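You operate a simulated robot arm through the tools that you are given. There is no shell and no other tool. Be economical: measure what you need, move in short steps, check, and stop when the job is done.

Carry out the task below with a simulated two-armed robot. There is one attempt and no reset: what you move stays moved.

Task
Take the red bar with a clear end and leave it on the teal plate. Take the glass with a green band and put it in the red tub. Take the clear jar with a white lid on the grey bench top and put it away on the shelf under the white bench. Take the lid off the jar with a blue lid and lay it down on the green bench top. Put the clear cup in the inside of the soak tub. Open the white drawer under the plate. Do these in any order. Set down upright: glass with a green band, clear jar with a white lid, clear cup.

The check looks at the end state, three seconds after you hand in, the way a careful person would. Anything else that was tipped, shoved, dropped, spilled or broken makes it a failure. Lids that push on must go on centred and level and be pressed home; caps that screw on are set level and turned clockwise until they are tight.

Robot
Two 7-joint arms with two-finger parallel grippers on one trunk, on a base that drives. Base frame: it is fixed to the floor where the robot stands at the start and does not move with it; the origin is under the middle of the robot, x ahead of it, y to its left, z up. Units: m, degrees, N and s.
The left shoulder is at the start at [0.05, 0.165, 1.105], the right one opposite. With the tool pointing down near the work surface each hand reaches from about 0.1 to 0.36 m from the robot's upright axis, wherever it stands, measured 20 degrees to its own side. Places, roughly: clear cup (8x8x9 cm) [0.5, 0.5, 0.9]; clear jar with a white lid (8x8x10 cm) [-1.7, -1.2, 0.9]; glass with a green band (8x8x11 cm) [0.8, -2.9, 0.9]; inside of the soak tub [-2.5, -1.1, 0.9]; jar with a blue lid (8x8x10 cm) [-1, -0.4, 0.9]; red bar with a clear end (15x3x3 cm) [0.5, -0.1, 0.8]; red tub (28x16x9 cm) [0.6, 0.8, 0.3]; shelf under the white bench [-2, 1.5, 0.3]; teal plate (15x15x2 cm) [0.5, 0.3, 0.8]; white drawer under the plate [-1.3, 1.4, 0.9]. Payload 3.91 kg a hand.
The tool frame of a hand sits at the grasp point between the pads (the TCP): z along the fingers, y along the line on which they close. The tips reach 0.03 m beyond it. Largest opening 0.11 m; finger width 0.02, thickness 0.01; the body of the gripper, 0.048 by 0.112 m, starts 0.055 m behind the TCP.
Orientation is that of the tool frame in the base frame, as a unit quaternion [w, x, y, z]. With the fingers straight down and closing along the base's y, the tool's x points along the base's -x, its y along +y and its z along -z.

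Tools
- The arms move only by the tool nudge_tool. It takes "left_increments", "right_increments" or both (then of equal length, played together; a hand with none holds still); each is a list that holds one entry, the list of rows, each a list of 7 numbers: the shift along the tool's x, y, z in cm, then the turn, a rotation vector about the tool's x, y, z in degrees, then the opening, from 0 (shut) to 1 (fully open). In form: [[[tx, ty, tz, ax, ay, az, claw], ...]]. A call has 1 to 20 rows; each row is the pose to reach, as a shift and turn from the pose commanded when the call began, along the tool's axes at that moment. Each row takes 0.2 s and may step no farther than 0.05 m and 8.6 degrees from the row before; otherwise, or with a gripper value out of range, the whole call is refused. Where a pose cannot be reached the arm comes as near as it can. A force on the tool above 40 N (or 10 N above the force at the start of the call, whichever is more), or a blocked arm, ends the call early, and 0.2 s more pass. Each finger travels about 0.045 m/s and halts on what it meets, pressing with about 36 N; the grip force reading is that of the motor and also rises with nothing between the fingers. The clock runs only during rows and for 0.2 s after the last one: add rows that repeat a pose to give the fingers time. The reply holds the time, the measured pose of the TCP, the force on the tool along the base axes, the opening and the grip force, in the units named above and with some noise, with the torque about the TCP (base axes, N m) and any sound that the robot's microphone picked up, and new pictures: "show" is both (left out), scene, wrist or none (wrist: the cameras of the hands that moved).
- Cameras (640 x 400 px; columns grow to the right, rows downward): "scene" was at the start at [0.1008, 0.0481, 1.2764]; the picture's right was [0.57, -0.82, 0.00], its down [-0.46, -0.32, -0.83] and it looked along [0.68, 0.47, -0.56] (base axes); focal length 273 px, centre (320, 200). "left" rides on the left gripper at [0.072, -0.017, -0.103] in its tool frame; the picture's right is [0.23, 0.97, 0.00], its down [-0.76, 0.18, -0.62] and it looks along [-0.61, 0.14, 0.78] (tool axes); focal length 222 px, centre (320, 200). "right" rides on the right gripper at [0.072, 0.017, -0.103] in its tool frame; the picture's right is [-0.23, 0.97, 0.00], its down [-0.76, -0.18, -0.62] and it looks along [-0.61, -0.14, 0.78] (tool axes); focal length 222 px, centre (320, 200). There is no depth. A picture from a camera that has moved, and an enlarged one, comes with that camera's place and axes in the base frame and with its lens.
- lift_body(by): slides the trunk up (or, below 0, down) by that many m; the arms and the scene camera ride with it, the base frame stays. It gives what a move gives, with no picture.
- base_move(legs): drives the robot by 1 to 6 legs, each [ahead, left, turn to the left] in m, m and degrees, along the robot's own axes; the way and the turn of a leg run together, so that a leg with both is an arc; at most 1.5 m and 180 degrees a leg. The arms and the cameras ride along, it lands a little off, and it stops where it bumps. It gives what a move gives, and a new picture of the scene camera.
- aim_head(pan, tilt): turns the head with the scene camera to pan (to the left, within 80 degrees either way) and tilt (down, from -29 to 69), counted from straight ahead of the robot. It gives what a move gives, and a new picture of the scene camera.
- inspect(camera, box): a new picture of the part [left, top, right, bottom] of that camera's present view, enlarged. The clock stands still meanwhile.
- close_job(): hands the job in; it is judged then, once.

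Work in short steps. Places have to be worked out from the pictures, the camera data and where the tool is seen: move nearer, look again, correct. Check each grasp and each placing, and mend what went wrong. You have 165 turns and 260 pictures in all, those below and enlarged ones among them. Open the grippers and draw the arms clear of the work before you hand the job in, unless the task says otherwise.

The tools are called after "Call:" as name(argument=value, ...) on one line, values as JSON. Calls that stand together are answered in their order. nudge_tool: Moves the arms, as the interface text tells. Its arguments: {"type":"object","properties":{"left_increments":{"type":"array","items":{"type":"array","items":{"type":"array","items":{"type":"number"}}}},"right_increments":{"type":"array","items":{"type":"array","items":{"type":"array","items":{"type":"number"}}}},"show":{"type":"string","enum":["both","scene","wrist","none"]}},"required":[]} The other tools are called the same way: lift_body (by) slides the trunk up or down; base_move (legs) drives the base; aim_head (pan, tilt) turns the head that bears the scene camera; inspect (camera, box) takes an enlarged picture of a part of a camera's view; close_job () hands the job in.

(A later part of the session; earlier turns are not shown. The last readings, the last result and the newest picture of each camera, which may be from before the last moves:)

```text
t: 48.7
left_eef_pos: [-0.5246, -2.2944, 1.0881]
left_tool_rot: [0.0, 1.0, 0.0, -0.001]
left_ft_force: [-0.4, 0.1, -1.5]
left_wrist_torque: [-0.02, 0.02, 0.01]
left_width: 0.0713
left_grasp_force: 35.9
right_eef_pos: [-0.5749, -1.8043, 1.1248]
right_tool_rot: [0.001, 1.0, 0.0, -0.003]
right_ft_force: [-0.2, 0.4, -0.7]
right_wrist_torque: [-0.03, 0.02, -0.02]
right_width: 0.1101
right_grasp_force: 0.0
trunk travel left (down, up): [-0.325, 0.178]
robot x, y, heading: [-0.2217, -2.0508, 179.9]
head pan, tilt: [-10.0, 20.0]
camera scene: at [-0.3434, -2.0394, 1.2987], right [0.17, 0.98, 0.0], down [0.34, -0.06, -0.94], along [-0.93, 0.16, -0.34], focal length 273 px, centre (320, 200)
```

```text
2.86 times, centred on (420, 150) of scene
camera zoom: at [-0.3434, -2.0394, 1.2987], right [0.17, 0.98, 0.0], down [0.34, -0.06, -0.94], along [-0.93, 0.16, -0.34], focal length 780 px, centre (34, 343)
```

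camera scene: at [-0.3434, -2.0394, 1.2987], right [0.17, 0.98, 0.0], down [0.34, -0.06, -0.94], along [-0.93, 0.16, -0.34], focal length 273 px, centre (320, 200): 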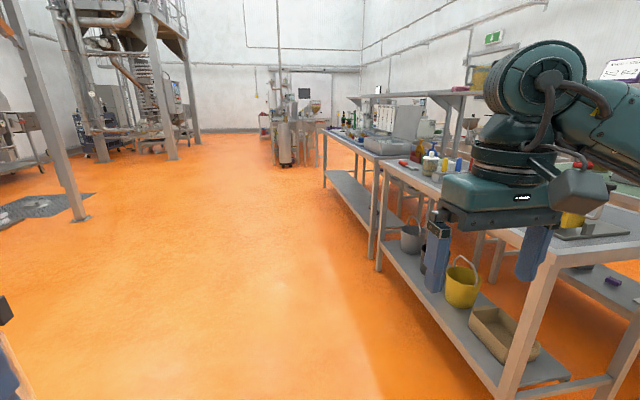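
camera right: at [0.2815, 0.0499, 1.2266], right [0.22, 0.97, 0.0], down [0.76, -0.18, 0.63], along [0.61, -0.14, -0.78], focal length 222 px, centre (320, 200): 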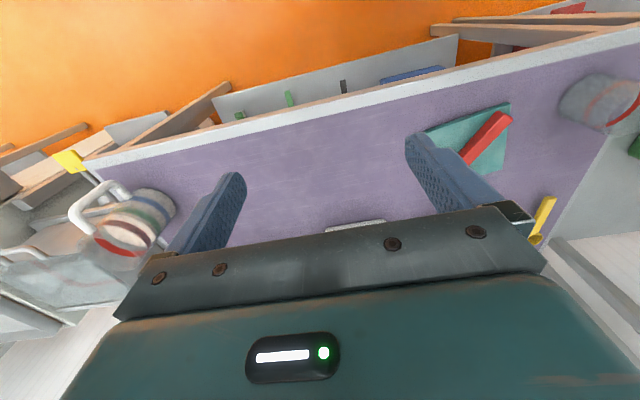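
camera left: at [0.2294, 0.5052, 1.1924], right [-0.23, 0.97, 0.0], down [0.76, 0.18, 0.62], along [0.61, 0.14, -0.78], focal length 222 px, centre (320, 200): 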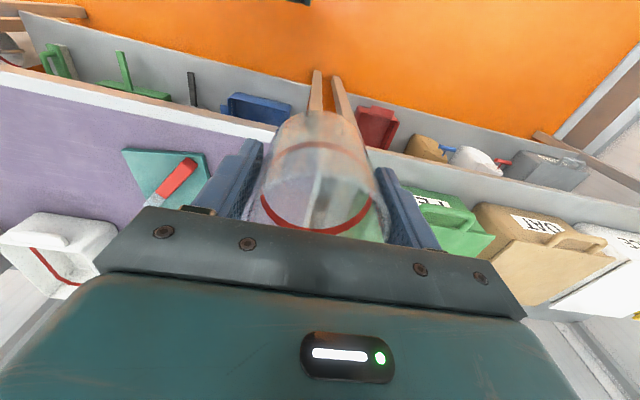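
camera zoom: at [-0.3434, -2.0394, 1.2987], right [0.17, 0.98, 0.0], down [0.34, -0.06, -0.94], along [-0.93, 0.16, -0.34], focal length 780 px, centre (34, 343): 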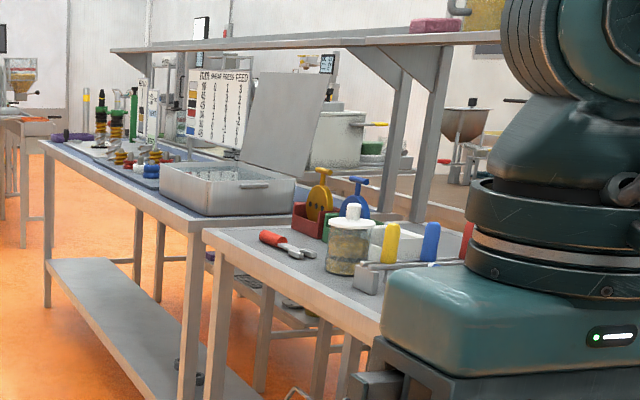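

The soak tub (steel box with a raised lid) and the white-lidded jar are visible. I limit the grip opening to stop squeezing further, then drive.

Call:
nudge_tool(left_increments=[[[0, 0, 0, 0, 0, 0, 0.63], [0, 0, 0, 0, 0, 0, 0.63]]], show="none")

Call:
base_move(legs=[[1.2, 0, 0], [0.9, 0, 0], [0, 0, -90]])

Call:
aim_head(pan=0, tilt=35)

```text
t: 49.3
left_eef_pos: [-0.5246, -2.2936, 1.0876]
left_tool_rot: [0.0, 1.0, 0.0, -0.001]
left_ft_force: [0.2, 0.2, -1.3]
left_wrist_torque: [0.02, -0.01, 0.01]
left_width: 0.0716
left_grasp_force: 36.2
right_eef_pos: [-0.5746, -1.804, 1.1234]
right_tool_rot: [0.002, 1.0, -0.001, -0.003]
right_ft_force: [-0.2, 0.1, 0.1]
right_wrist_torque: [0.0, -0.03, 0.02]
right_width: 0.11
right_grasp_force: 0.0
trunk travel left (down, up): [-0.325, 0.178]
robot x, y, heading: [-0.2209, -2.0527, 180.1]
head pan, tilt: [-10.0, 20.0]
```

```text
t: 63.6
left_eef_pos: [-2.588, -1.7464, 1.0879]
left_tool_rot: [0.001, -0.706, 0.708, 0.001]
left_ft_force: [0.7, -0.2, -0.3]
left_wrist_torque: [0.01, 0.03, -0.03]
left_width: 0.0694
left_grasp_force: 0.0
right_eef_pos: [-2.0986, -1.6977, 1.1235]
right_tool_rot: [0.001, -0.705, 0.709, 0.003]
right_ft_force: [-0.3, -0.5, -0.1]
right_wrist_torque: [0.0, -0.01, 0.01]
right_width: 0.1102
right_grasp_force: 0.2
trunk travel left (down, up): [-0.325, 0.178]
robot x, y, heading: [-2.3515, -2.0498, 89.5]
head pan, tilt: [-10.0, 20.0]
camera scene: at [-2.3333, -1.9316, 1.2987], right [0.98, -0.18, 0.0], down [-0.06, -0.34, -0.94], along [0.17, 0.92, -0.34], focal length 273 px, centre (320, 200)
```

scene: 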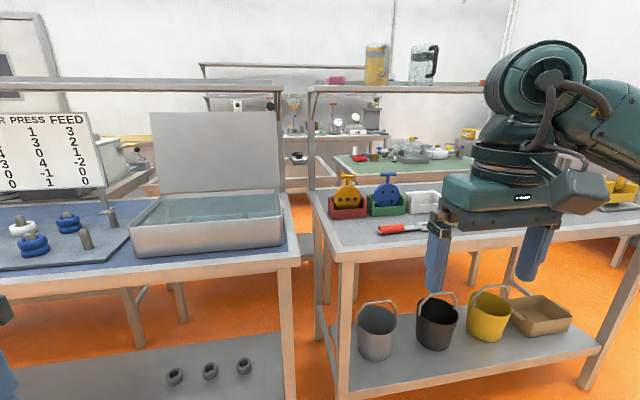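

```text
t: 64.4
left_eef_pos: [-2.5876, -1.7458, 1.0877]
left_tool_rot: [0.001, -0.706, 0.708, 0.0]
left_ft_force: [0.2, -0.1, 0.0]
left_wrist_torque: [0.0, -0.02, 0.01]
left_width: 0.0692
left_grasp_force: 0.1
right_eef_pos: [-2.0979, -1.698, 1.1239]
right_tool_rot: [0.0, -0.705, 0.709, 0.003]
right_ft_force: [-0.1, -0.1, 0.5]
right_wrist_torque: [0.0, 0.01, 0.0]
right_width: 0.1099
right_grasp_force: 0.1
trunk travel left (down, up): [-0.325, 0.178]
robot x, y, heading: [-2.35, -2.0475, 89.7]
head pan, tilt: [0.0, 35.0]
camera scene: at [-2.3495, -1.9352, 1.2749], right [1.0, -0.01, 0.0], down [0.0, -0.57, -0.82], along [0.0, 0.82, -0.57], focal length 273 px, centre (320, 200)
```

scene: 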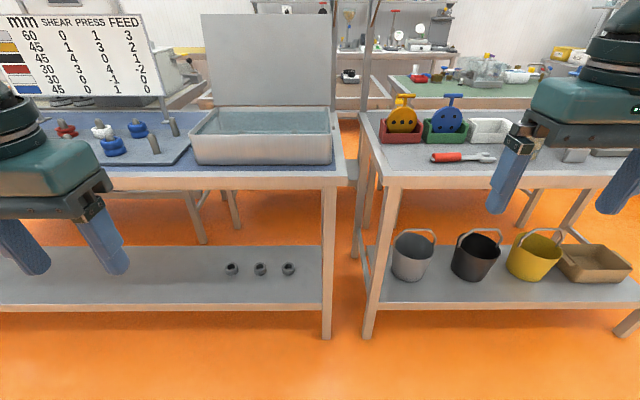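

Grip force is zero and the fingers look empty — I check the left wrist view at once.

Call:
inspect(camera="left", box=[0, 0, 640, 400])

Call:
aim_head(pan=79, tilt=35)

Call:
aim_head(pan=-79, tilt=35)

```text
1.00 times, centred on (320, 200) of left
camera zoom: at [-2.5713, -1.8191, 1.1925], right [-0.97, -0.22, 0.0], down [-0.17, 0.76, 0.62], along [-0.14, 0.61, -0.78], focal length 222 px, centre (320, 200)
```

zoom: 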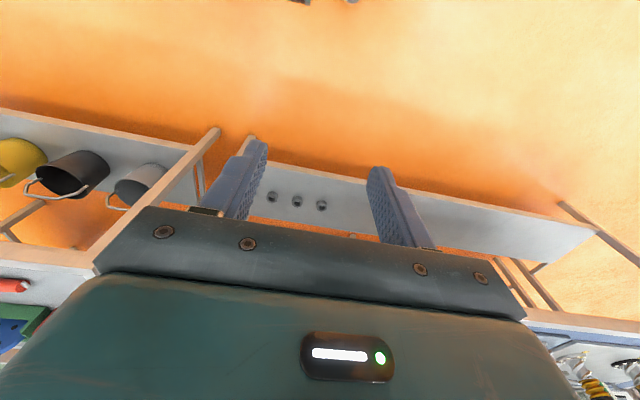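

```text
t: 65.9
left_eef_pos: [-2.5888, -1.7456, 1.0876]
left_tool_rot: [0.0, -0.706, 0.708, 0.001]
left_ft_force: [1.7, -0.4, -0.9]
left_wrist_torque: [0.01, 0.0, 0.0]
left_width: 0.0693
left_grasp_force: 0.1
right_eef_pos: [-2.0987, -1.696, 1.1234]
right_tool_rot: [0.001, -0.706, 0.709, 0.003]
right_ft_force: [0.6, 0.1, -0.9]
right_wrist_torque: [-0.01, 0.01, -0.01]
right_width: 0.1101
right_grasp_force: 0.0
trunk travel left (down, up): [-0.325, 0.178]
robot x, y, heading: [-2.3494, -2.0483, 89.6]
head pan, tilt: [79.0, 35.0]
camera scene: at [-2.4364, -2.0059, 1.2749], right [0.2, 0.98, 0.0], down [0.56, -0.11, -0.82], along [-0.8, 0.16, -0.57], focal length 273 px, centre (320, 200)
```

scene: 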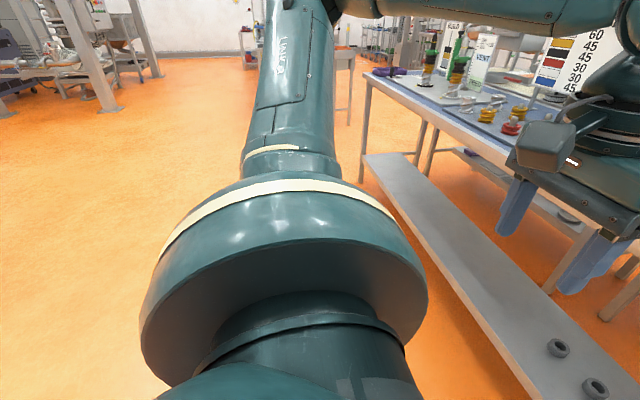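

```text
t: 68.4
left_eef_pos: [-2.5877, -1.7451, 1.087]
left_tool_rot: [0.001, -0.706, 0.708, 0.001]
left_ft_force: [0.1, 0.3, -0.9]
left_wrist_torque: [0.0, -0.01, 0.01]
left_width: 0.0692
left_grasp_force: 0.1
right_eef_pos: [-2.0983, -1.6974, 1.1228]
right_tool_rot: [0.001, -0.705, 0.709, 0.003]
right_ft_force: [0.5, 0.2, 0.0]
right_wrist_torque: [0.02, 0.01, -0.01]
right_width: 0.1101
right_grasp_force: 0.2
trunk travel left (down, up): [-0.325, 0.178]
robot x, y, heading: [-2.3456, -2.0506, 89.7]
head pan, tilt: [-79.0, 35.0]
camera scene: at [-2.2635, -2.0068, 1.2749], right [0.19, -0.98, 0.0], down [-0.56, -0.11, -0.82], along [0.8, 0.15, -0.57], focal length 273 px, centre (320, 200)
```

scene: 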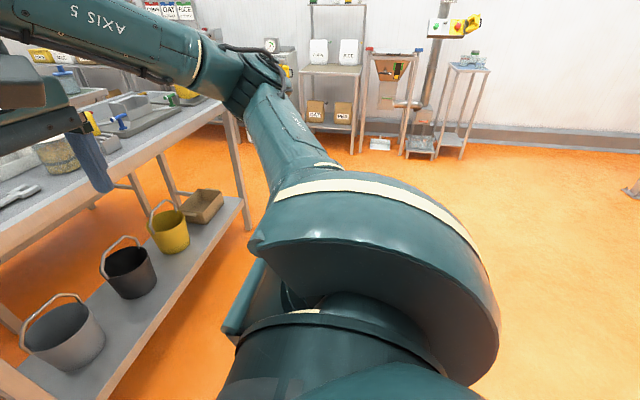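

The cup slipped out during the drive. I must find it: I turn to face back along the route.

Call:
base_move(legs=[[0, 0, -90]])

Call:
aim_head(pan=-10, tilt=40)

```text
t: 72.6
left_eef_pos: [-2.0411, -1.8158, 1.0874]
left_tool_rot: [0.001, 0.009, 1.0, 0.0]
left_ft_force: [0.4, -0.5, 0.6]
left_wrist_torque: [0.0, 0.04, 0.0]
left_width: 0.0693
left_grasp_force: 0.0
right_eef_pos: [-2.0, -2.3057, 1.1246]
right_tool_rot: [0.003, 0.011, 1.0, 0.001]
right_ft_force: [-0.3, -0.1, 0.3]
right_wrist_torque: [-0.01, 0.02, 0.0]
right_width: 0.11
right_grasp_force: 0.0
trunk travel left (down, up): [-0.325, 0.178]
robot x, y, heading: [-2.3441, -2.0481, -1.2]
head pan, tilt: [-79.0, 35.0]
camera scene: at [-2.3059, -2.14, 1.2749], right [-0.99, -0.17, 0.0], down [-0.1, 0.57, -0.82], along [0.14, -0.81, -0.57], focal length 273 px, centre (320, 200)
```

scene: 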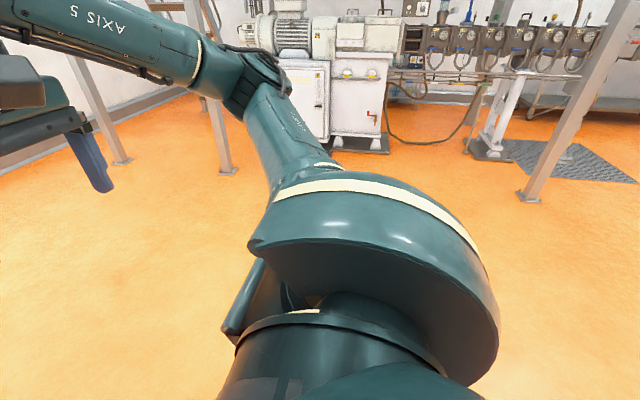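

```text
t: 74.0
left_eef_pos: [-2.0406, -1.8153, 1.0881]
left_tool_rot: [0.001, 0.01, 1.0, -0.001]
left_ft_force: [0.3, -0.5, -0.9]
left_wrist_torque: [-0.01, -0.03, 0.0]
left_width: 0.0695
left_grasp_force: 0.1
right_eef_pos: [-1.9999, -2.3063, 1.1239]
right_tool_rot: [0.003, 0.012, 1.0, 0.001]
right_ft_force: [0.1, -0.3, -0.6]
right_wrist_torque: [0.0, 0.02, 0.0]
right_width: 0.1102
right_grasp_force: 0.0
trunk travel left (down, up): [-0.325, 0.178]
robot x, y, heading: [-2.3473, -2.0505, -1.4]
head pan, tilt: [-10.0, 40.0]
camera scene: at [-2.2375, -2.0697, 1.2673], right [-0.19, -0.98, 0.0], down [-0.63, 0.13, -0.77], along [0.75, -0.15, -0.64], focal length 273 px, centre (320, 200)
```

scene: 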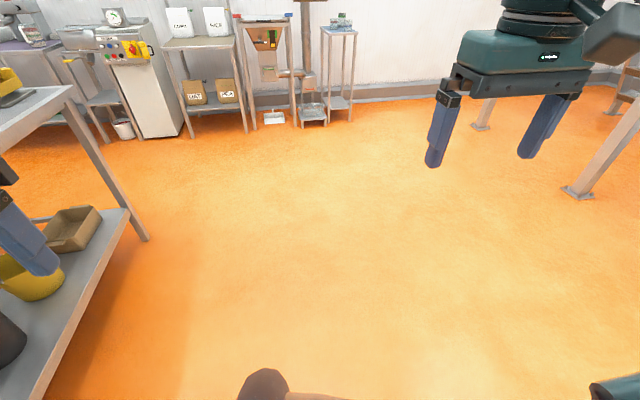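

No cup evident ahead; being transparent it may hide, so I zoom and look lower and behind.

Call:
inspect(camera="scene", box=[100, 100, 420, 300])

Call:
inspect(camera="scene", box=[320, 100, 640, 300])

Call:
aim_head(pan=0, tilt=69)

Call:
inspect(camera="right", box=[0, 0, 640, 400])

```text
2.00 times, centred on (260, 200) of scene
camera zoom: at [-2.2375, -2.0697, 1.2673], right [-0.19, -0.98, 0.0], down [-0.63, 0.13, -0.77], along [0.75, -0.15, -0.64], focal length 546 px, centre (440, 200)
```

zoom: 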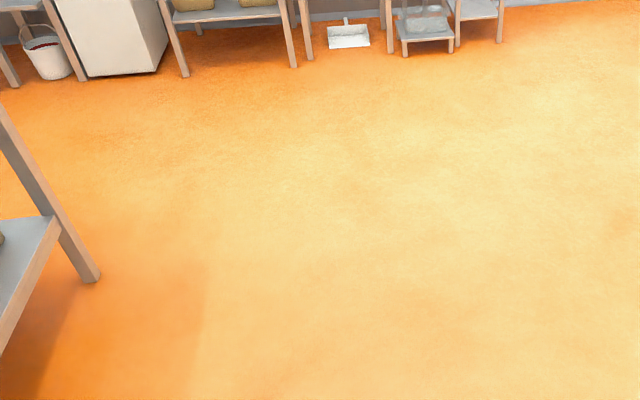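

```text
2.00 times, centred on (480, 200) of scene
camera zoom: at [-2.2375, -2.0697, 1.2673], right [-0.19, -0.98, 0.0], down [-0.63, 0.13, -0.77], along [0.75, -0.15, -0.64], focal length 546 px, centre (0, 200)
```

zoom: 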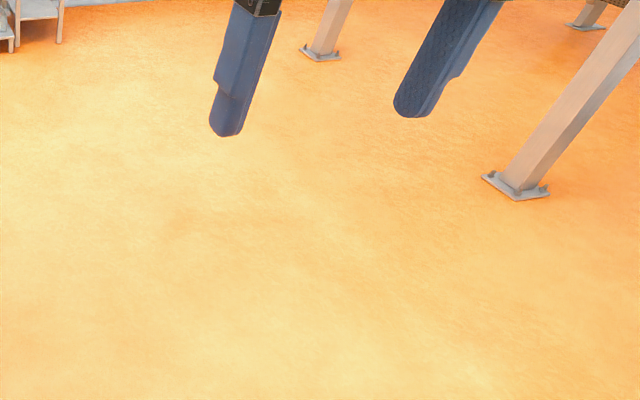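

```text
t: 75.0
left_eef_pos: [-2.0413, -1.816, 1.0883]
left_tool_rot: [0.001, 0.009, 1.0, 0.0]
left_ft_force: [0.1, -0.2, -0.6]
left_wrist_torque: [0.06, 0.02, -0.02]
left_width: 0.0692
left_grasp_force: 0.0
right_eef_pos: [-2.001, -2.3058, 1.1226]
right_tool_rot: [0.003, 0.011, 1.0, 0.002]
right_ft_force: [1.0, 0.2, 0.3]
right_wrist_torque: [0.03, -0.03, -0.01]
right_width: 0.1099
right_grasp_force: 0.1
trunk travel left (down, up): [-0.325, 0.178]
robot x, y, heading: [-2.3507, -2.049, -1.2]
head pan, tilt: [0.0, 68.8]
camera scene: at [-2.2649, -2.0543, 1.2312], right [-0.02, -1.0, 0.0], down [-0.93, 0.02, -0.36], along [0.36, -0.01, -0.93], focal length 273 px, centre (320, 200)
```

scene: 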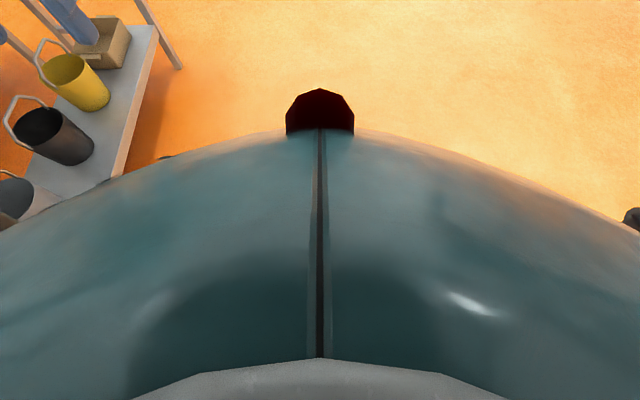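

```text
1.00 times, centred on (320, 200) of right
camera zoom: at [-2.0722, -2.2878, 1.2265], right [0.25, 0.97, 0.0], down [0.75, -0.2, 0.63], along [0.61, -0.15, -0.78], focal length 222 px, centre (320, 200)
```

zoom: 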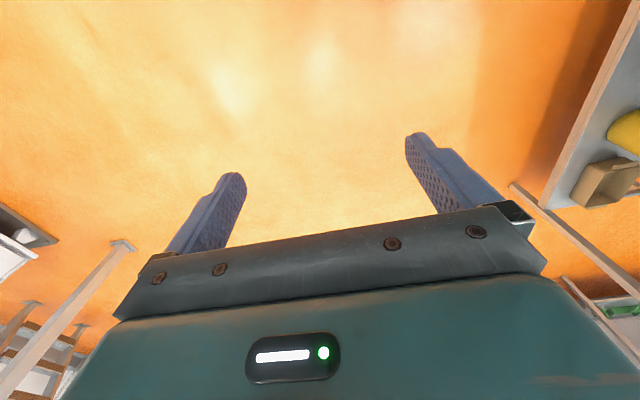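

Nothing on the +x side, so it fell near the end of the drive or in the turn. I turn to face -x and look.

Call:
base_move(legs=[[0, 0, 180]])

Call:
aim_head(pan=10, tilt=40)

```text
t: 82.9
left_eef_pos: [-2.6403, -2.3049, 1.0887]
left_tool_rot: [0.0, 1.0, 0.023, -0.002]
left_ft_force: [1.0, 0.1, 0.1]
left_wrist_torque: [-0.03, -0.02, 0.0]
left_width: 0.0695
left_grasp_force: 0.1
right_eef_pos: [-2.7129, -1.8173, 1.1231]
right_tool_rot: [0.002, 1.0, 0.022, -0.002]
right_ft_force: [0.6, -0.6, 0.9]
right_wrist_torque: [-0.01, 0.03, -0.02]
right_width: 0.1098
right_grasp_force: 0.1
trunk travel left (down, up): [-0.325, 0.178]
robot x, y, heading: [-2.3473, -2.0494, -177.1]
head pan, tilt: [0.0, 68.8]
camera scene: at [-2.4353, -2.0564, 1.2312], right [-0.05, 1.0, 0.0], down [0.93, 0.04, -0.36], along [-0.36, -0.02, -0.93], focal length 273 px, centre (320, 200)
```

scene: 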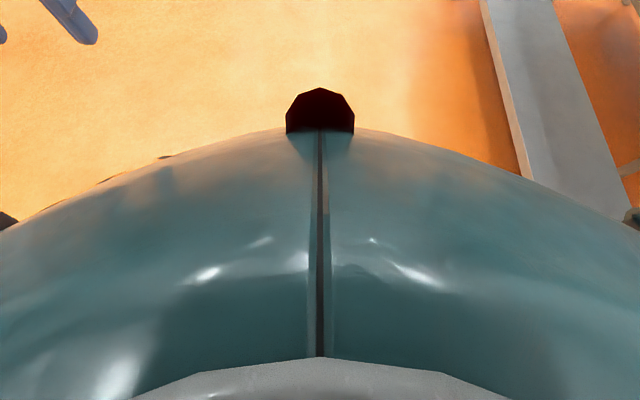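

```text
t: 83.8
left_eef_pos: [-2.6411, -2.3041, 1.0874]
left_tool_rot: [0.0, 1.0, 0.024, -0.002]
left_ft_force: [-0.1, -0.7, -0.8]
left_wrist_torque: [-0.01, 0.0, -0.02]
left_width: 0.0691
left_grasp_force: 0.1
right_eef_pos: [-2.7137, -1.8169, 1.1233]
right_tool_rot: [0.003, 1.0, 0.021, -0.003]
right_ft_force: [-0.2, 0.3, -0.1]
right_wrist_torque: [0.01, 0.05, 0.0]
right_width: 0.1099
right_grasp_force: 0.0
trunk travel left (down, up): [-0.325, 0.178]
robot x, y, heading: [-2.3504, -2.0469, -177.2]
head pan, tilt: [10.0, 40.0]
camera scene: at [-2.4624, -2.0724, 1.2672], right [-0.22, 0.98, 0.0], down [0.63, 0.14, -0.77], along [-0.75, -0.17, -0.64], focal length 273 px, centre (320, 200)
```

scene: 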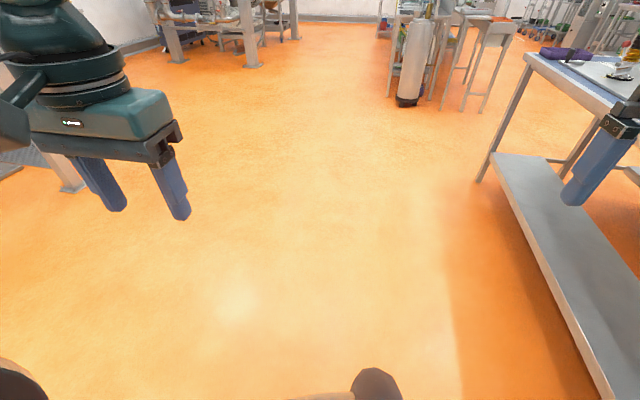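

Not here either. I face -y and scan that side.

Call:
base_move(legs=[[0, 0, 88]])

Call:
aim_head(pan=45, tilt=30)

Call:
inspect(camera="left", box=[0, 0, 640, 240])

```text
t: 87.9
left_eef_pos: [-2.1072, -2.3526, 1.0878]
left_tool_rot: [0.0, 0.706, 0.708, -0.001]
left_ft_force: [-0.1, 0.5, -0.2]
left_wrist_torque: [-0.01, 0.01, 0.05]
left_width: 0.0695
left_grasp_force: 0.0
right_eef_pos: [-2.597, -2.4047, 1.1235]
right_tool_rot: [0.003, 0.706, 0.708, -0.001]
right_ft_force: [0.2, 0.1, 0.6]
right_wrist_torque: [-0.06, -0.01, 0.0]
right_width: 0.11
right_grasp_force: 0.2
trunk travel left (down, up): [-0.325, 0.178]
robot x, y, heading: [-2.3487, -2.0498, -90.0]
head pan, tilt: [10.0, 40.0]
camera scene: at [-2.3351, -2.1655, 1.2673], right [-0.98, -0.18, 0.0], down [-0.11, 0.63, -0.77], along [0.13, -0.75, -0.64], focal length 273 px, centre (320, 200)
```

scene: 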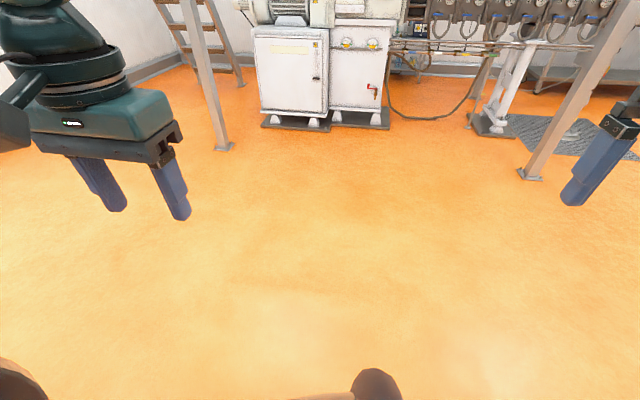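

```text
t: 88.9
left_eef_pos: [-2.1063, -2.3527, 1.0882]
left_tool_rot: [0.002, 0.706, 0.708, 0.0]
left_ft_force: [0.2, -0.3, -0.9]
left_wrist_torque: [0.01, -0.02, 0.01]
left_width: 0.0692
left_grasp_force: 0.1
right_eef_pos: [-2.5974, -2.4045, 1.1249]
right_tool_rot: [0.004, 0.707, 0.708, -0.001]
right_ft_force: [0.4, -0.1, 0.2]
right_wrist_torque: [-0.01, -0.04, -0.02]
right_width: 0.1097
right_grasp_force: 0.1
trunk travel left (down, up): [-0.325, 0.178]
robot x, y, heading: [-2.3485, -2.0495, -90.0]
head pan, tilt: [45.0, 30.0]
camera scene: at [-2.286, -2.1457, 1.2826], right [-0.71, -0.71, 0.0], down [-0.35, 0.35, -0.87], along [0.61, -0.61, -0.5], focal length 273 px, centre (320, 200)
```

scene: 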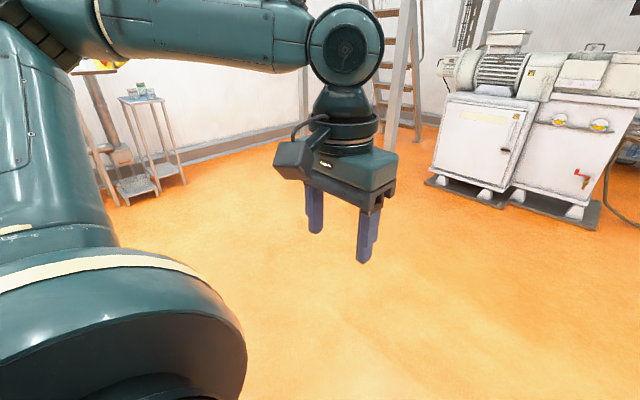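

```text
1.00 times, centred on (320, 120) of left
camera zoom: at [-2.1243, -2.2806, 1.1925], right [0.97, 0.23, 0.0], down [0.18, -0.76, 0.62], along [0.14, -0.61, -0.78], focal length 222 px, centre (320, 280)
```

zoom: 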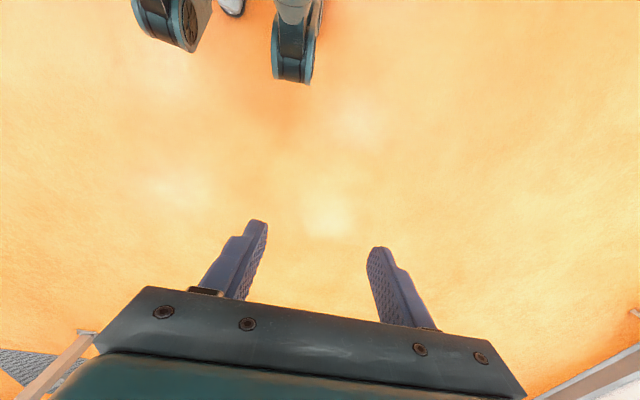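

Between the wheels there's something whitish at the top of the left wrist view; I zoom in.

Call:
inspect(camera="left", box=[120, 0, 340, 110])

Call:
inspect(camera="right", box=[280, 0, 520, 110])

```text
2.91 times, centred on (230, 55) of left
camera zoom: at [-2.1243, -2.2806, 1.1925], right [0.97, 0.23, 0.0], down [0.18, -0.76, 0.62], along [0.14, -0.61, -0.78], focal length 646 px, centre (582, 622)
```

zoom: 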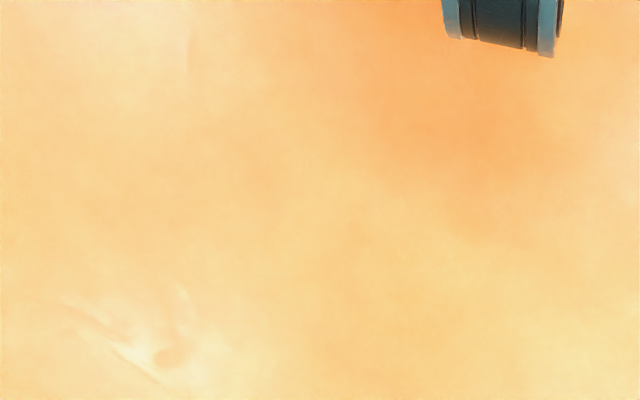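

```text
2.67 times, centred on (400, 55) of right
camera zoom: at [-2.5797, -2.3312, 1.2265], right [0.97, -0.23, 0.0], down [-0.18, -0.76, 0.63], along [-0.14, -0.61, -0.78], focal length 592 px, centre (107, 587)
```

zoom: 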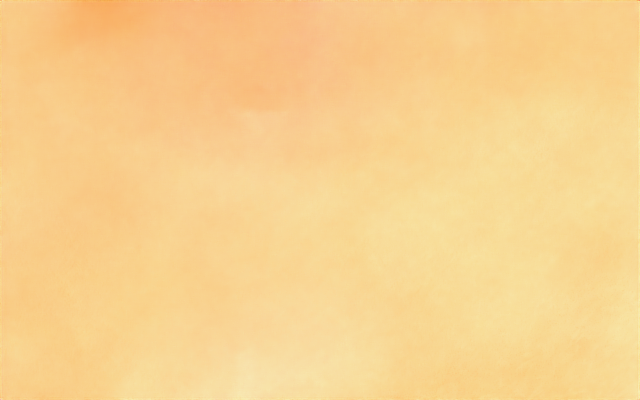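

A faint transparent shape appears at left-wrist pixel (172,103); I zoom there.

Call:
inspect(camera="left", box=[120, 60, 220, 140])

```text
5.00 times, centred on (170, 100) of left
camera zoom: at [-2.1243, -2.2806, 1.1925], right [0.97, 0.23, 0.0], down [0.18, -0.76, 0.62], along [0.14, -0.61, -0.78], focal length 1111 px, centre (1070, 700)
```

zoom: 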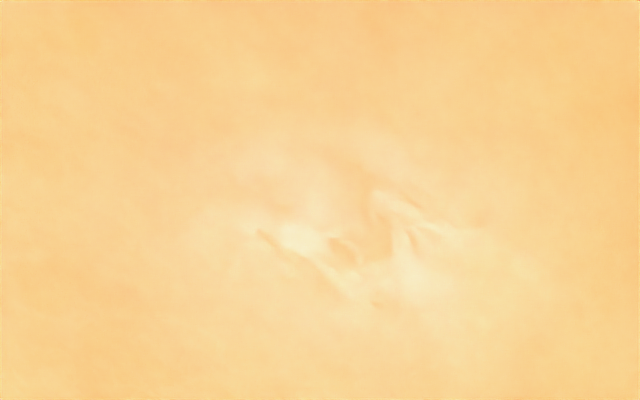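

That is only floor glare. The cup probably fell during the last turn and may lie under the robot, so I swivel the left hand to look back underneath.

Call:
nudge_tool(left_increments=[[[0, 0, 0, 0, 0, 8, 0.63], [0, 0, 0, 0, 0, 16, 0.63], [0, 0, 0, 0, 0, 24, 0.63], [0, 0, 0, 0, 0, 32, 0.63], [0, 0, 0, 0, 0, 40, 0.63], [0, 0, 0, 0, 0, 48, 0.63], [0, 0, 0, 0, 0, 56, 0.63], [0, 0, 0, 0, 0, 64, 0.63], [0, 0, 0, 0, 0, 72, 0.63], [0, 0, 0, 0, 0, 80, 0.63], [0, 0, 0, 0, 0, 88, 0.63], [0, 0, 0, 0, 0, 96, 0.63], [0, 0, 0, 0, 0, 104, 0.63], [0, 0, 0, 0, 0, 112, 0.63], [0, 0, 0, 0, 0, 120, 0.63], [0, 0, 0, 0, 0, 128, 0.63], [0, 0, 0, 0, 0, 136, 0.63], [0, 0, 0, 0, 0, 140, 0.63]]], show="wrist")

```text
t: 92.7
left_eef_pos: [-2.1077, -2.3533, 1.0877]
left_tool_rot: [0.0, 0.907, -0.422, 0.001]
left_ft_force: [-0.4, 0.7, -0.3]
left_wrist_torque: [0.0, 0.01, 0.0]
left_width: 0.0692
left_grasp_force: 0.1
right_eef_pos: [-2.5971, -2.4044, 1.124]
right_tool_rot: [0.002, 0.707, 0.707, -0.001]
right_ft_force: [0.1, 0.4, 1.0]
right_wrist_torque: [0.01, 0.01, 0.0]
right_width: 0.1101
right_grasp_force: 0.0
trunk travel left (down, up): [-0.325, 0.178]
robot x, y, heading: [-2.3451, -2.0518, -89.8]
head pan, tilt: [45.0, 30.0]
camera left: at [-2.0474, -2.397, 1.1925], right [-0.6, -0.8, 0.0], down [-0.63, 0.47, 0.62], along [-0.5, 0.37, -0.78], focal length 222 px, centre (320, 200)
```

left: 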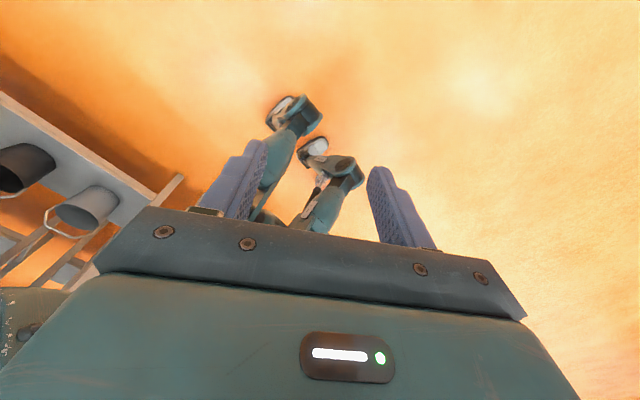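

Call:
inspect(camera="left", box=[200, 60, 400, 240])

Call:
aim_head(pan=79, tilt=25)

Call:
aim_head(pan=-79, tilt=25)

```text
2.22 times, centred on (300, 150) of left
camera zoom: at [-2.0474, -2.397, 1.1925], right [-0.6, -0.8, 0.0], down [-0.63, 0.47, 0.62], along [-0.5, 0.37, -0.78], focal length 494 px, centre (364, 311)
```

zoom: 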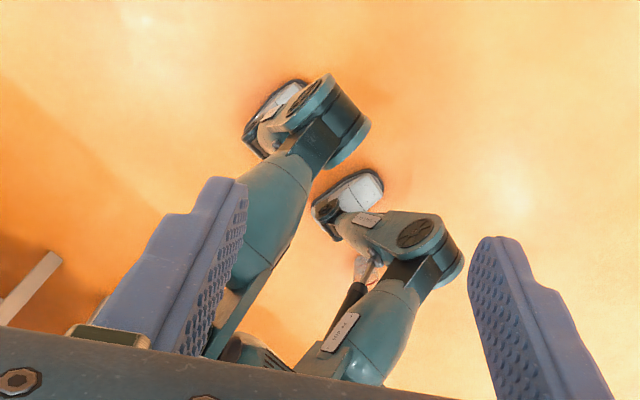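

```text
t: 93.7
left_eef_pos: [-2.1083, -2.351, 1.0875]
left_tool_rot: [0.0, 0.907, -0.422, 0.001]
left_ft_force: [0.3, -0.1, 0.5]
left_wrist_torque: [-0.02, 0.02, -0.03]
left_width: 0.0691
left_grasp_force: 0.0
right_eef_pos: [-2.5976, -2.4039, 1.1242]
right_tool_rot: [0.003, 0.707, 0.707, -0.001]
right_ft_force: [0.5, -0.2, -0.3]
right_wrist_torque: [-0.01, 0.0, -0.02]
right_width: 0.1099
right_grasp_force: 0.1
trunk travel left (down, up): [-0.325, 0.178]
robot x, y, heading: [-2.3505, -2.0496, -90.0]
head pan, tilt: [79.0, 25.0]
camera scene: at [-2.2596, -2.0993, 1.2906], right [-0.19, -0.98, 0.0], down [-0.42, 0.08, -0.91], along [0.89, -0.17, -0.42], focal length 273 px, centre (320, 200)
```

scene: 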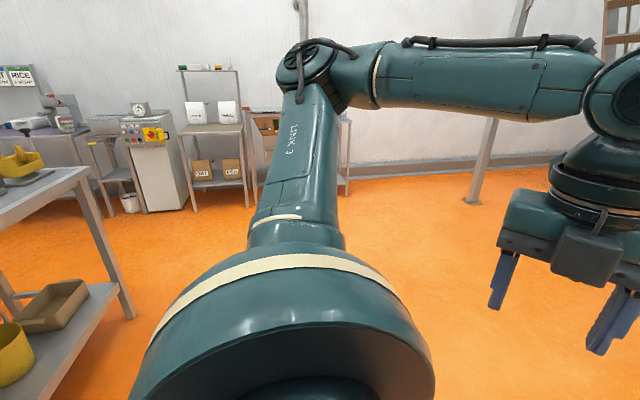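

```text
t: 96.2
left_eef_pos: [-2.1072, -2.3517, 1.088]
left_tool_rot: [0.001, 0.907, -0.421, 0.001]
left_ft_force: [0.3, -0.3, -0.7]
left_wrist_torque: [-0.02, -0.01, -0.02]
left_width: 0.0693
left_grasp_force: 0.1
right_eef_pos: [-2.5959, -2.404, 1.1226]
right_tool_rot: [0.004, 0.706, 0.708, -0.001]
right_ft_force: [-0.2, 0.7, -0.4]
right_wrist_torque: [0.01, 0.04, -0.01]
right_width: 0.11
right_grasp_force: 0.2
trunk travel left (down, up): [-0.325, 0.178]
robot x, y, heading: [-2.3469, -2.0506, -89.9]
head pan, tilt: [-79.0, 25.0]
camera scene: at [-2.4405, -2.0997, 1.2906], right [-0.19, 0.98, 0.0], down [0.41, 0.08, -0.91], along [-0.89, -0.18, -0.42], focal length 273 px, centre (320, 200)
```

scene: 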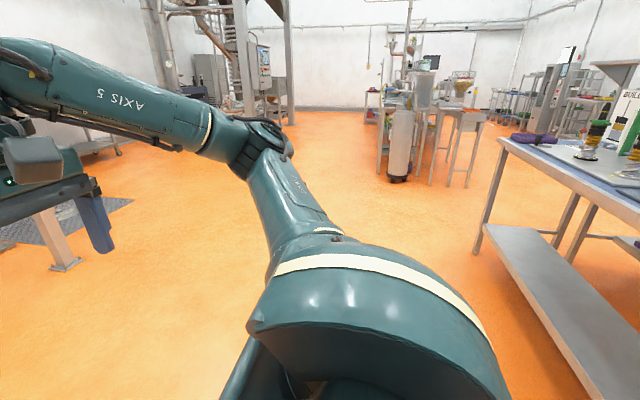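

Still no cup. I restore the left hand, lower the trunk and step back from the island to look underneath the benches.

Call:
nudge_tool(left_increments=[[[0, 0, 0, 0, 0, -8, 0.8], [0, 0, 0, 0, 0, -16, 1], [0, 0, 0, 0, 0, -24, 1], [0, 0, 0, 0, 0, -32, 1], [0, 0, 0, 0, 0, -40, 1], [0, 0, 0, 0, 0, -48, 1], [0, 0, 0, 0, 0, -56, 1], [0, 0, 0, 0, 0, -64, 1], [0, 0, 0, 0, 0, -72, 1], [0, 0, 0, 0, 0, -80, 1], [0, 0, 0, 0, 0, -88, 1], [0, 0, 0, 0, 0, -96, 1], [0, 0, 0, 0, 0, -104, 1], [0, 0, 0, 0, 0, -112, 1], [0, 0, 0, 0, 0, -120, 1], [0, 0, 0, 0, 0, -128, 1], [0, 0, 0, 0, 0, -136, 1], [0, 0, 0, 0, 0, -140, 1]]], show="none")

Call:
base_move(legs=[[1.1, 0, 0], [0, 0, 180]])

Call:
lift_body(by=-0.3)

Call:
aim_head(pan=0, tilt=15)

```text
t: 100.0
left_eef_pos: [-2.1068, -2.3531, 1.088]
left_tool_rot: [0.0, 0.704, 0.71, -0.001]
left_ft_force: [0.4, -0.7, 0.1]
left_wrist_torque: [0.02, 0.0, 0.01]
left_width: 0.1101
left_grasp_force: 0.0
right_eef_pos: [-2.5968, -2.4044, 1.124]
right_tool_rot: [0.003, 0.706, 0.708, -0.001]
right_ft_force: [-0.3, -0.3, 0.4]
right_wrist_torque: [-0.02, 0.01, 0.0]
right_width: 0.1098
right_grasp_force: 0.1
trunk travel left (down, up): [-0.325, 0.178]
robot x, y, heading: [-2.3469, -2.0506, -90.0]
head pan, tilt: [-79.0, 25.0]
```

```text
t: 112.9
left_eef_pos: [-2.5821, -2.836, 1.0871]
left_tool_rot: [-0.001, 0.711, -0.703, -0.001]
left_ft_force: [0.0, -0.4, 0.1]
left_wrist_torque: [-0.01, 0.0, -0.03]
left_width: 0.1101
left_grasp_force: 0.2
right_eef_pos: [-2.0923, -2.7809, 1.1243]
right_tool_rot: [-0.001, 0.71, -0.704, -0.002]
right_ft_force: [-0.7, 0.8, 0.0]
right_wrist_torque: [-0.02, -0.02, -0.02]
right_width: 0.1101
right_grasp_force: 0.2
trunk travel left (down, up): [-0.325, 0.178]
robot x, y, heading: [-2.3398, -3.1386, 90.7]
head pan, tilt: [-79.0, 25.0]
camera scene: at [-2.2491, -3.0918, 1.2906], right [0.2, -0.98, 0.0], down [-0.41, -0.09, -0.91], along [0.89, 0.18, -0.42], focal length 273 px, centre (320, 200)
```

scene: 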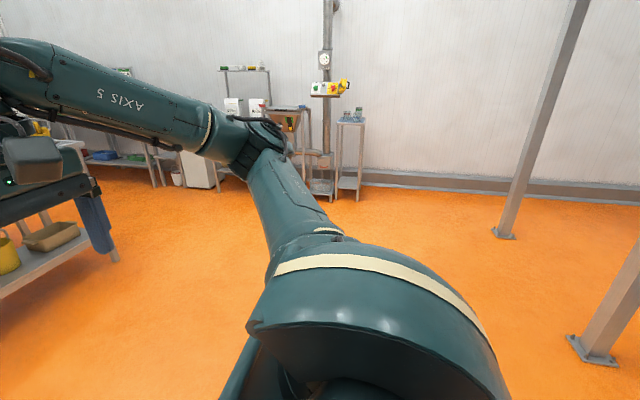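

```text
t: 115.9
left_eef_pos: [-2.583, -2.8356, 0.7885]
left_tool_rot: [0.0, 0.711, -0.703, -0.001]
left_ft_force: [0.4, 0.2, 0.1]
left_wrist_torque: [-0.01, -0.01, 0.03]
left_width: 0.1099
left_grasp_force: 0.0
right_eef_pos: [-2.0938, -2.7807, 0.824]
right_tool_rot: [-0.001, 0.711, -0.703, -0.003]
right_ft_force: [-0.3, -0.5, 0.2]
right_wrist_torque: [-0.01, -0.04, 0.01]
right_width: 0.1098
right_grasp_force: 0.0
trunk travel left (down, up): [-0.025, 0.478]
robot x, y, heading: [-2.338, -3.1396, 90.7]
head pan, tilt: [-79.0, 25.0]
```

```text
t: 117.4
left_eef_pos: [-2.5823, -2.8353, 0.7879]
left_tool_rot: [-0.001, 0.711, -0.703, 0.0]
left_ft_force: [-0.4, 0.3, -0.7]
left_wrist_torque: [-0.01, -0.04, 0.01]
left_width: 0.1099
left_grasp_force: 0.0
right_eef_pos: [-2.0937, -2.7804, 0.8235]
right_tool_rot: [-0.001, 0.711, -0.703, -0.003]
right_ft_force: [-0.1, 0.0, -0.7]
right_wrist_torque: [-0.01, -0.02, 0.02]
right_width: 0.1099
right_grasp_force: 0.1
trunk travel left (down, up): [-0.025, 0.478]
robot x, y, heading: [-2.3368, -3.1387, 90.8]
head pan, tilt: [0.0, 15.0]
camera scene: at [-2.3403, -3.0171, 1.0068], right [1.0, 0.01, 0.0], down [0.0, -0.26, -0.97], along [-0.01, 0.97, -0.26], focal length 273 px, centre (320, 200)
```

scene: 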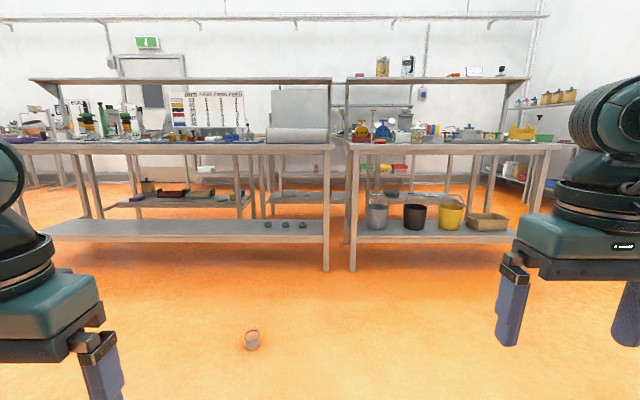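

Found: the cup is on the floor near (-2.67, -1.95). I zoom to see its condition.

Call:
inspect(camera="scene", box=[212, 310, 292, 370])

```text
6.67 times, centred on (252, 340) of scene
camera zoom: at [-2.3403, -3.0171, 1.0068], right [1.0, 0.01, 0.0], down [0.0, -0.26, -0.97], along [-0.01, 0.97, -0.26], focal length 1820 px, centre (773, -733)
```

zoom: 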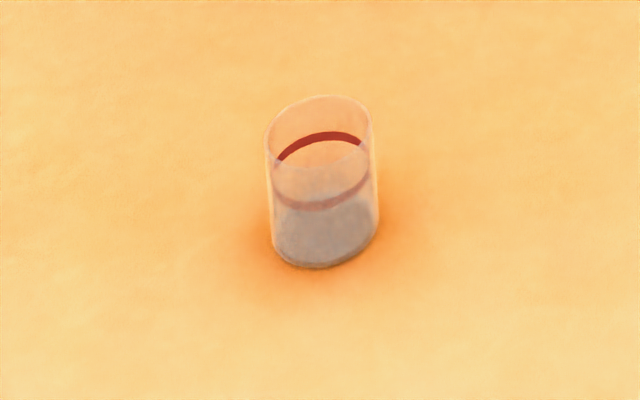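

The cup stands upright on the floor, just squeezed slightly oval. I drive so it lies ~0.28 m ahead on the left side of the robot.

Call:
base_move(legs=[[0.9, 0.23, -0.8]])

Call:
aim_head(pan=20, tilt=60)

Call:
inspect(camera="left", box=[0, 0, 640, 400])

```text
t: 122.1
left_eef_pos: [-2.812, -1.9485, 0.7863]
left_tool_rot: [0.0, 0.709, -0.706, 0.0]
left_ft_force: [1.6, -0.5, -0.1]
left_wrist_torque: [-0.03, -0.01, 0.01]
left_width: 0.1099
left_grasp_force: 0.1
right_eef_pos: [-2.3211, -1.8955, 0.8236]
right_tool_rot: [0.0, 0.708, -0.707, -0.004]
right_ft_force: [0.3, -0.1, -1.1]
right_wrist_torque: [0.02, -0.03, -0.03]
right_width: 0.1101
right_grasp_force: 0.0
trunk travel left (down, up): [-0.025, 0.478]
robot x, y, heading: [-2.5721, -2.252, 90.1]
head pan, tilt: [0.0, 15.0]
stopped in leg 1: the robot was blocked; the commanded pose is now the measured one
camera scene: at [-2.5715, -2.1298, 1.0068], right [1.0, 0.0, 0.0], down [0.0, -0.26, -0.97], along [0.0, 0.97, -0.26], focal length 273 px, centre (320, 200)
```

scene: 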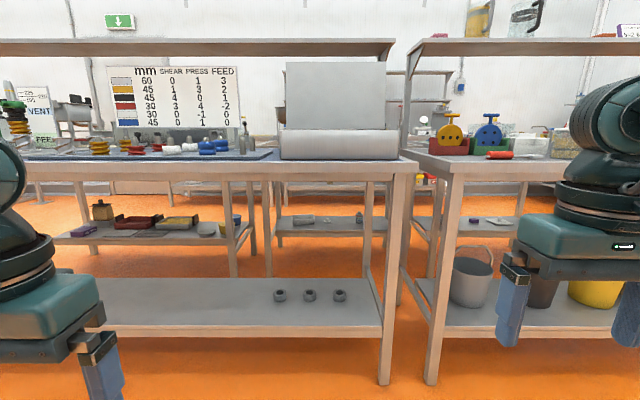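

```text
t: 123.2
left_eef_pos: [-2.8129, -1.9476, 0.7885]
left_tool_rot: [-0.001, 0.709, -0.706, 0.0]
left_ft_force: [1.1, 0.9, -0.2]
left_wrist_torque: [-0.03, 0.0, -0.02]
left_width: 0.1097
left_grasp_force: 0.1
right_eef_pos: [-2.3212, -1.8943, 0.8244]
right_tool_rot: [-0.001, 0.708, -0.707, -0.003]
right_ft_force: [0.0, -0.1, 0.9]
right_wrist_torque: [-0.03, 0.02, -0.01]
right_width: 0.1098
right_grasp_force: 0.0
trunk travel left (down, up): [-0.025, 0.478]
robot x, y, heading: [-2.5683, -2.2503, 90.3]
head pan, tilt: [20.0, 60.0]
camera scene: at [-2.5941, -2.1606, 0.9406], right [0.94, 0.35, 0.0], down [0.3, -0.81, -0.5], along [-0.17, 0.47, -0.87], focal length 273 px, centre (320, 200)
```

scene: 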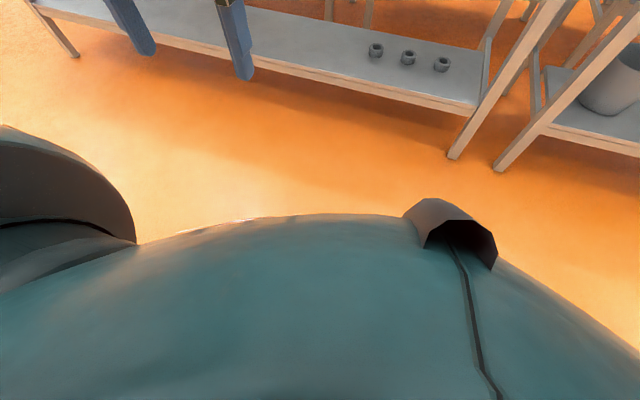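

```text
1.00 times, centred on (320, 200) of left
camera zoom: at [-2.7948, -2.0205, 0.8928], right [-0.97, -0.23, 0.0], down [-0.18, 0.76, 0.62], along [-0.15, 0.61, -0.78], focal length 222 px, centre (320, 200)
```

zoom: 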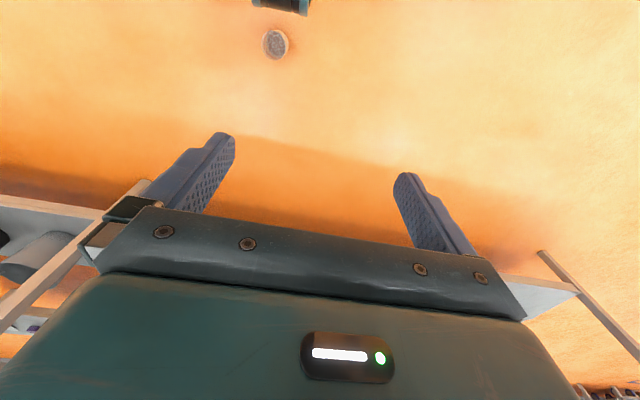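

The base halted just short. I zoom on the cup (seen from above by the left wrist camera).

Call:
inspect(camera="left", box=[226, 0, 326, 90])

```text
4.44 times, centred on (276, 45) of left
camera zoom: at [-2.7948, -2.0205, 0.8928], right [-0.97, -0.23, 0.0], down [-0.18, 0.76, 0.62], along [-0.15, 0.61, -0.78], focal length 987 px, centre (516, 889)
```

zoom: 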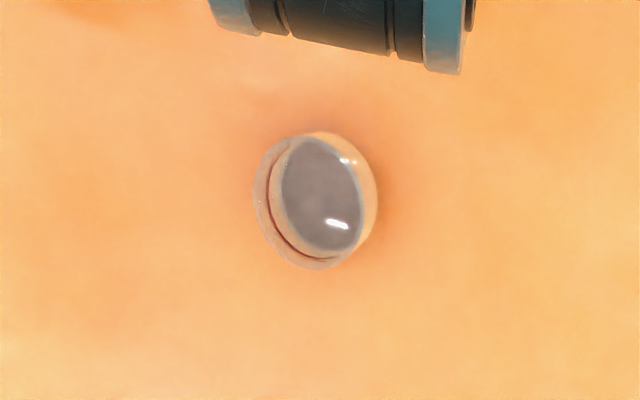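

The cup is upright, and its narrow axis is along x. I move the left hand above it and lower to z≈0.4.

Call:
nudge_tool(left_increments=[[[-0.3, -3, 2, 0, 0, 0, 1], [-0.6, -6, 4, 0, 0, 0, 1], [-0.8, -9, 7, 0, 0, 0, 1], [-1, -12, 10, 0, 0, 0, 1], [-1, -13.7, 14, 0, 0, 0, 1], [-1, -13.7, 18.5, 0, 0, 0, 1], [-1, -13.7, 23, 0, 0, 0, 1], [-1, -13.7, 27.5, 0, 0, 0, 1], [-1, -13.7, 32, 0, 0, 0, 1], [-1, -13.7, 36.5, 0, 0, 0, 1], [-1, -13.7, 39, 0, 0, 0, 1], [-1, -13.7, 39, 0, 0, 0, 1]]], show="wrist")

```text
t: 125.8
left_eef_pos: [-2.7526, -1.9422, 0.4892]
left_tool_rot: [0.0, 0.709, -0.705, -0.001]
left_ft_force: [0.2, 0.3, 0.8]
left_wrist_torque: [0.01, 0.02, -0.01]
left_width: 0.1101
left_grasp_force: 0.2
left hand out of reach, approached as far as the arm can: row 7, 8, 9, 10, 11, 12
right_eef_pos: [-2.3217, -1.8943, 0.8245]
right_tool_rot: [0.0, 0.708, -0.706, -0.003]
right_ft_force: [0.5, -0.4, 0.0]
right_wrist_torque: [0.0, 0.02, -0.03]
right_width: 0.1099
right_grasp_force: 0.1
trunk travel left (down, up): [-0.025, 0.478]
robot x, y, heading: [-2.5682, -2.2502, 90.3]
head pan, tilt: [20.0, 60.0]
camera left: at [-2.7353, -2.0146, 0.5934], right [-0.97, -0.23, 0.0], down [-0.18, 0.76, 0.62], along [-0.14, 0.61, -0.78], focal length 222 px, centre (320, 200)
```

left: 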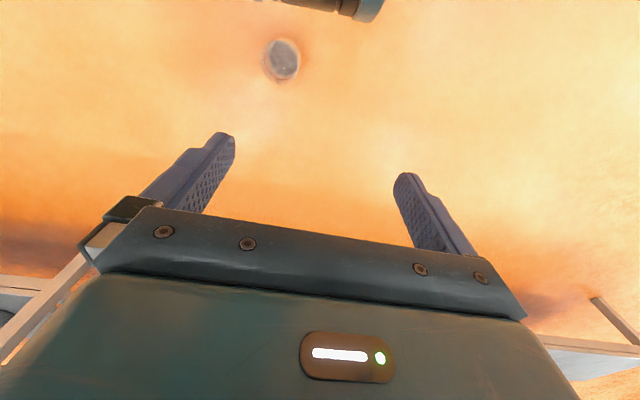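

The arm stalled at z≈0.49. I test whether it can go lower straight down from here before shifting the base.

Call:
nudge_tool(left_increments=[[[0, 2, 2, 0, 0, 0, 1], [0, 4, 5, 0, 0, 0, 1], [0, 4, 9, 0, 0, 0, 1], [0, 4, 13, 0, 0, 0, 1], [0, 4, 17, 0, 0, 0, 1]]], show="none")

```text
t: 127.0
left_eef_pos: [-2.8341, -1.9428, 0.4322]
left_tool_rot: [0.0, 0.709, -0.705, -0.001]
left_ft_force: [0.0, -0.2, 0.9]
left_wrist_torque: [0.0, -0.01, -0.02]
left_width: 0.1099
left_grasp_force: 0.1
left hand out of reach, approached as far as the arm can: row 2, 3, 4, 5
right_eef_pos: [-2.322, -1.8961, 0.8249]
right_tool_rot: [0.0, 0.708, -0.706, -0.003]
right_ft_force: [0.4, -0.3, 0.7]
right_wrist_torque: [-0.01, 0.02, 0.01]
right_width: 0.1101
right_grasp_force: 0.0
trunk travel left (down, up): [-0.025, 0.478]
robot x, y, heading: [-2.5721, -2.2503, 90.1]
head pan, tilt: [20.0, 60.0]
```

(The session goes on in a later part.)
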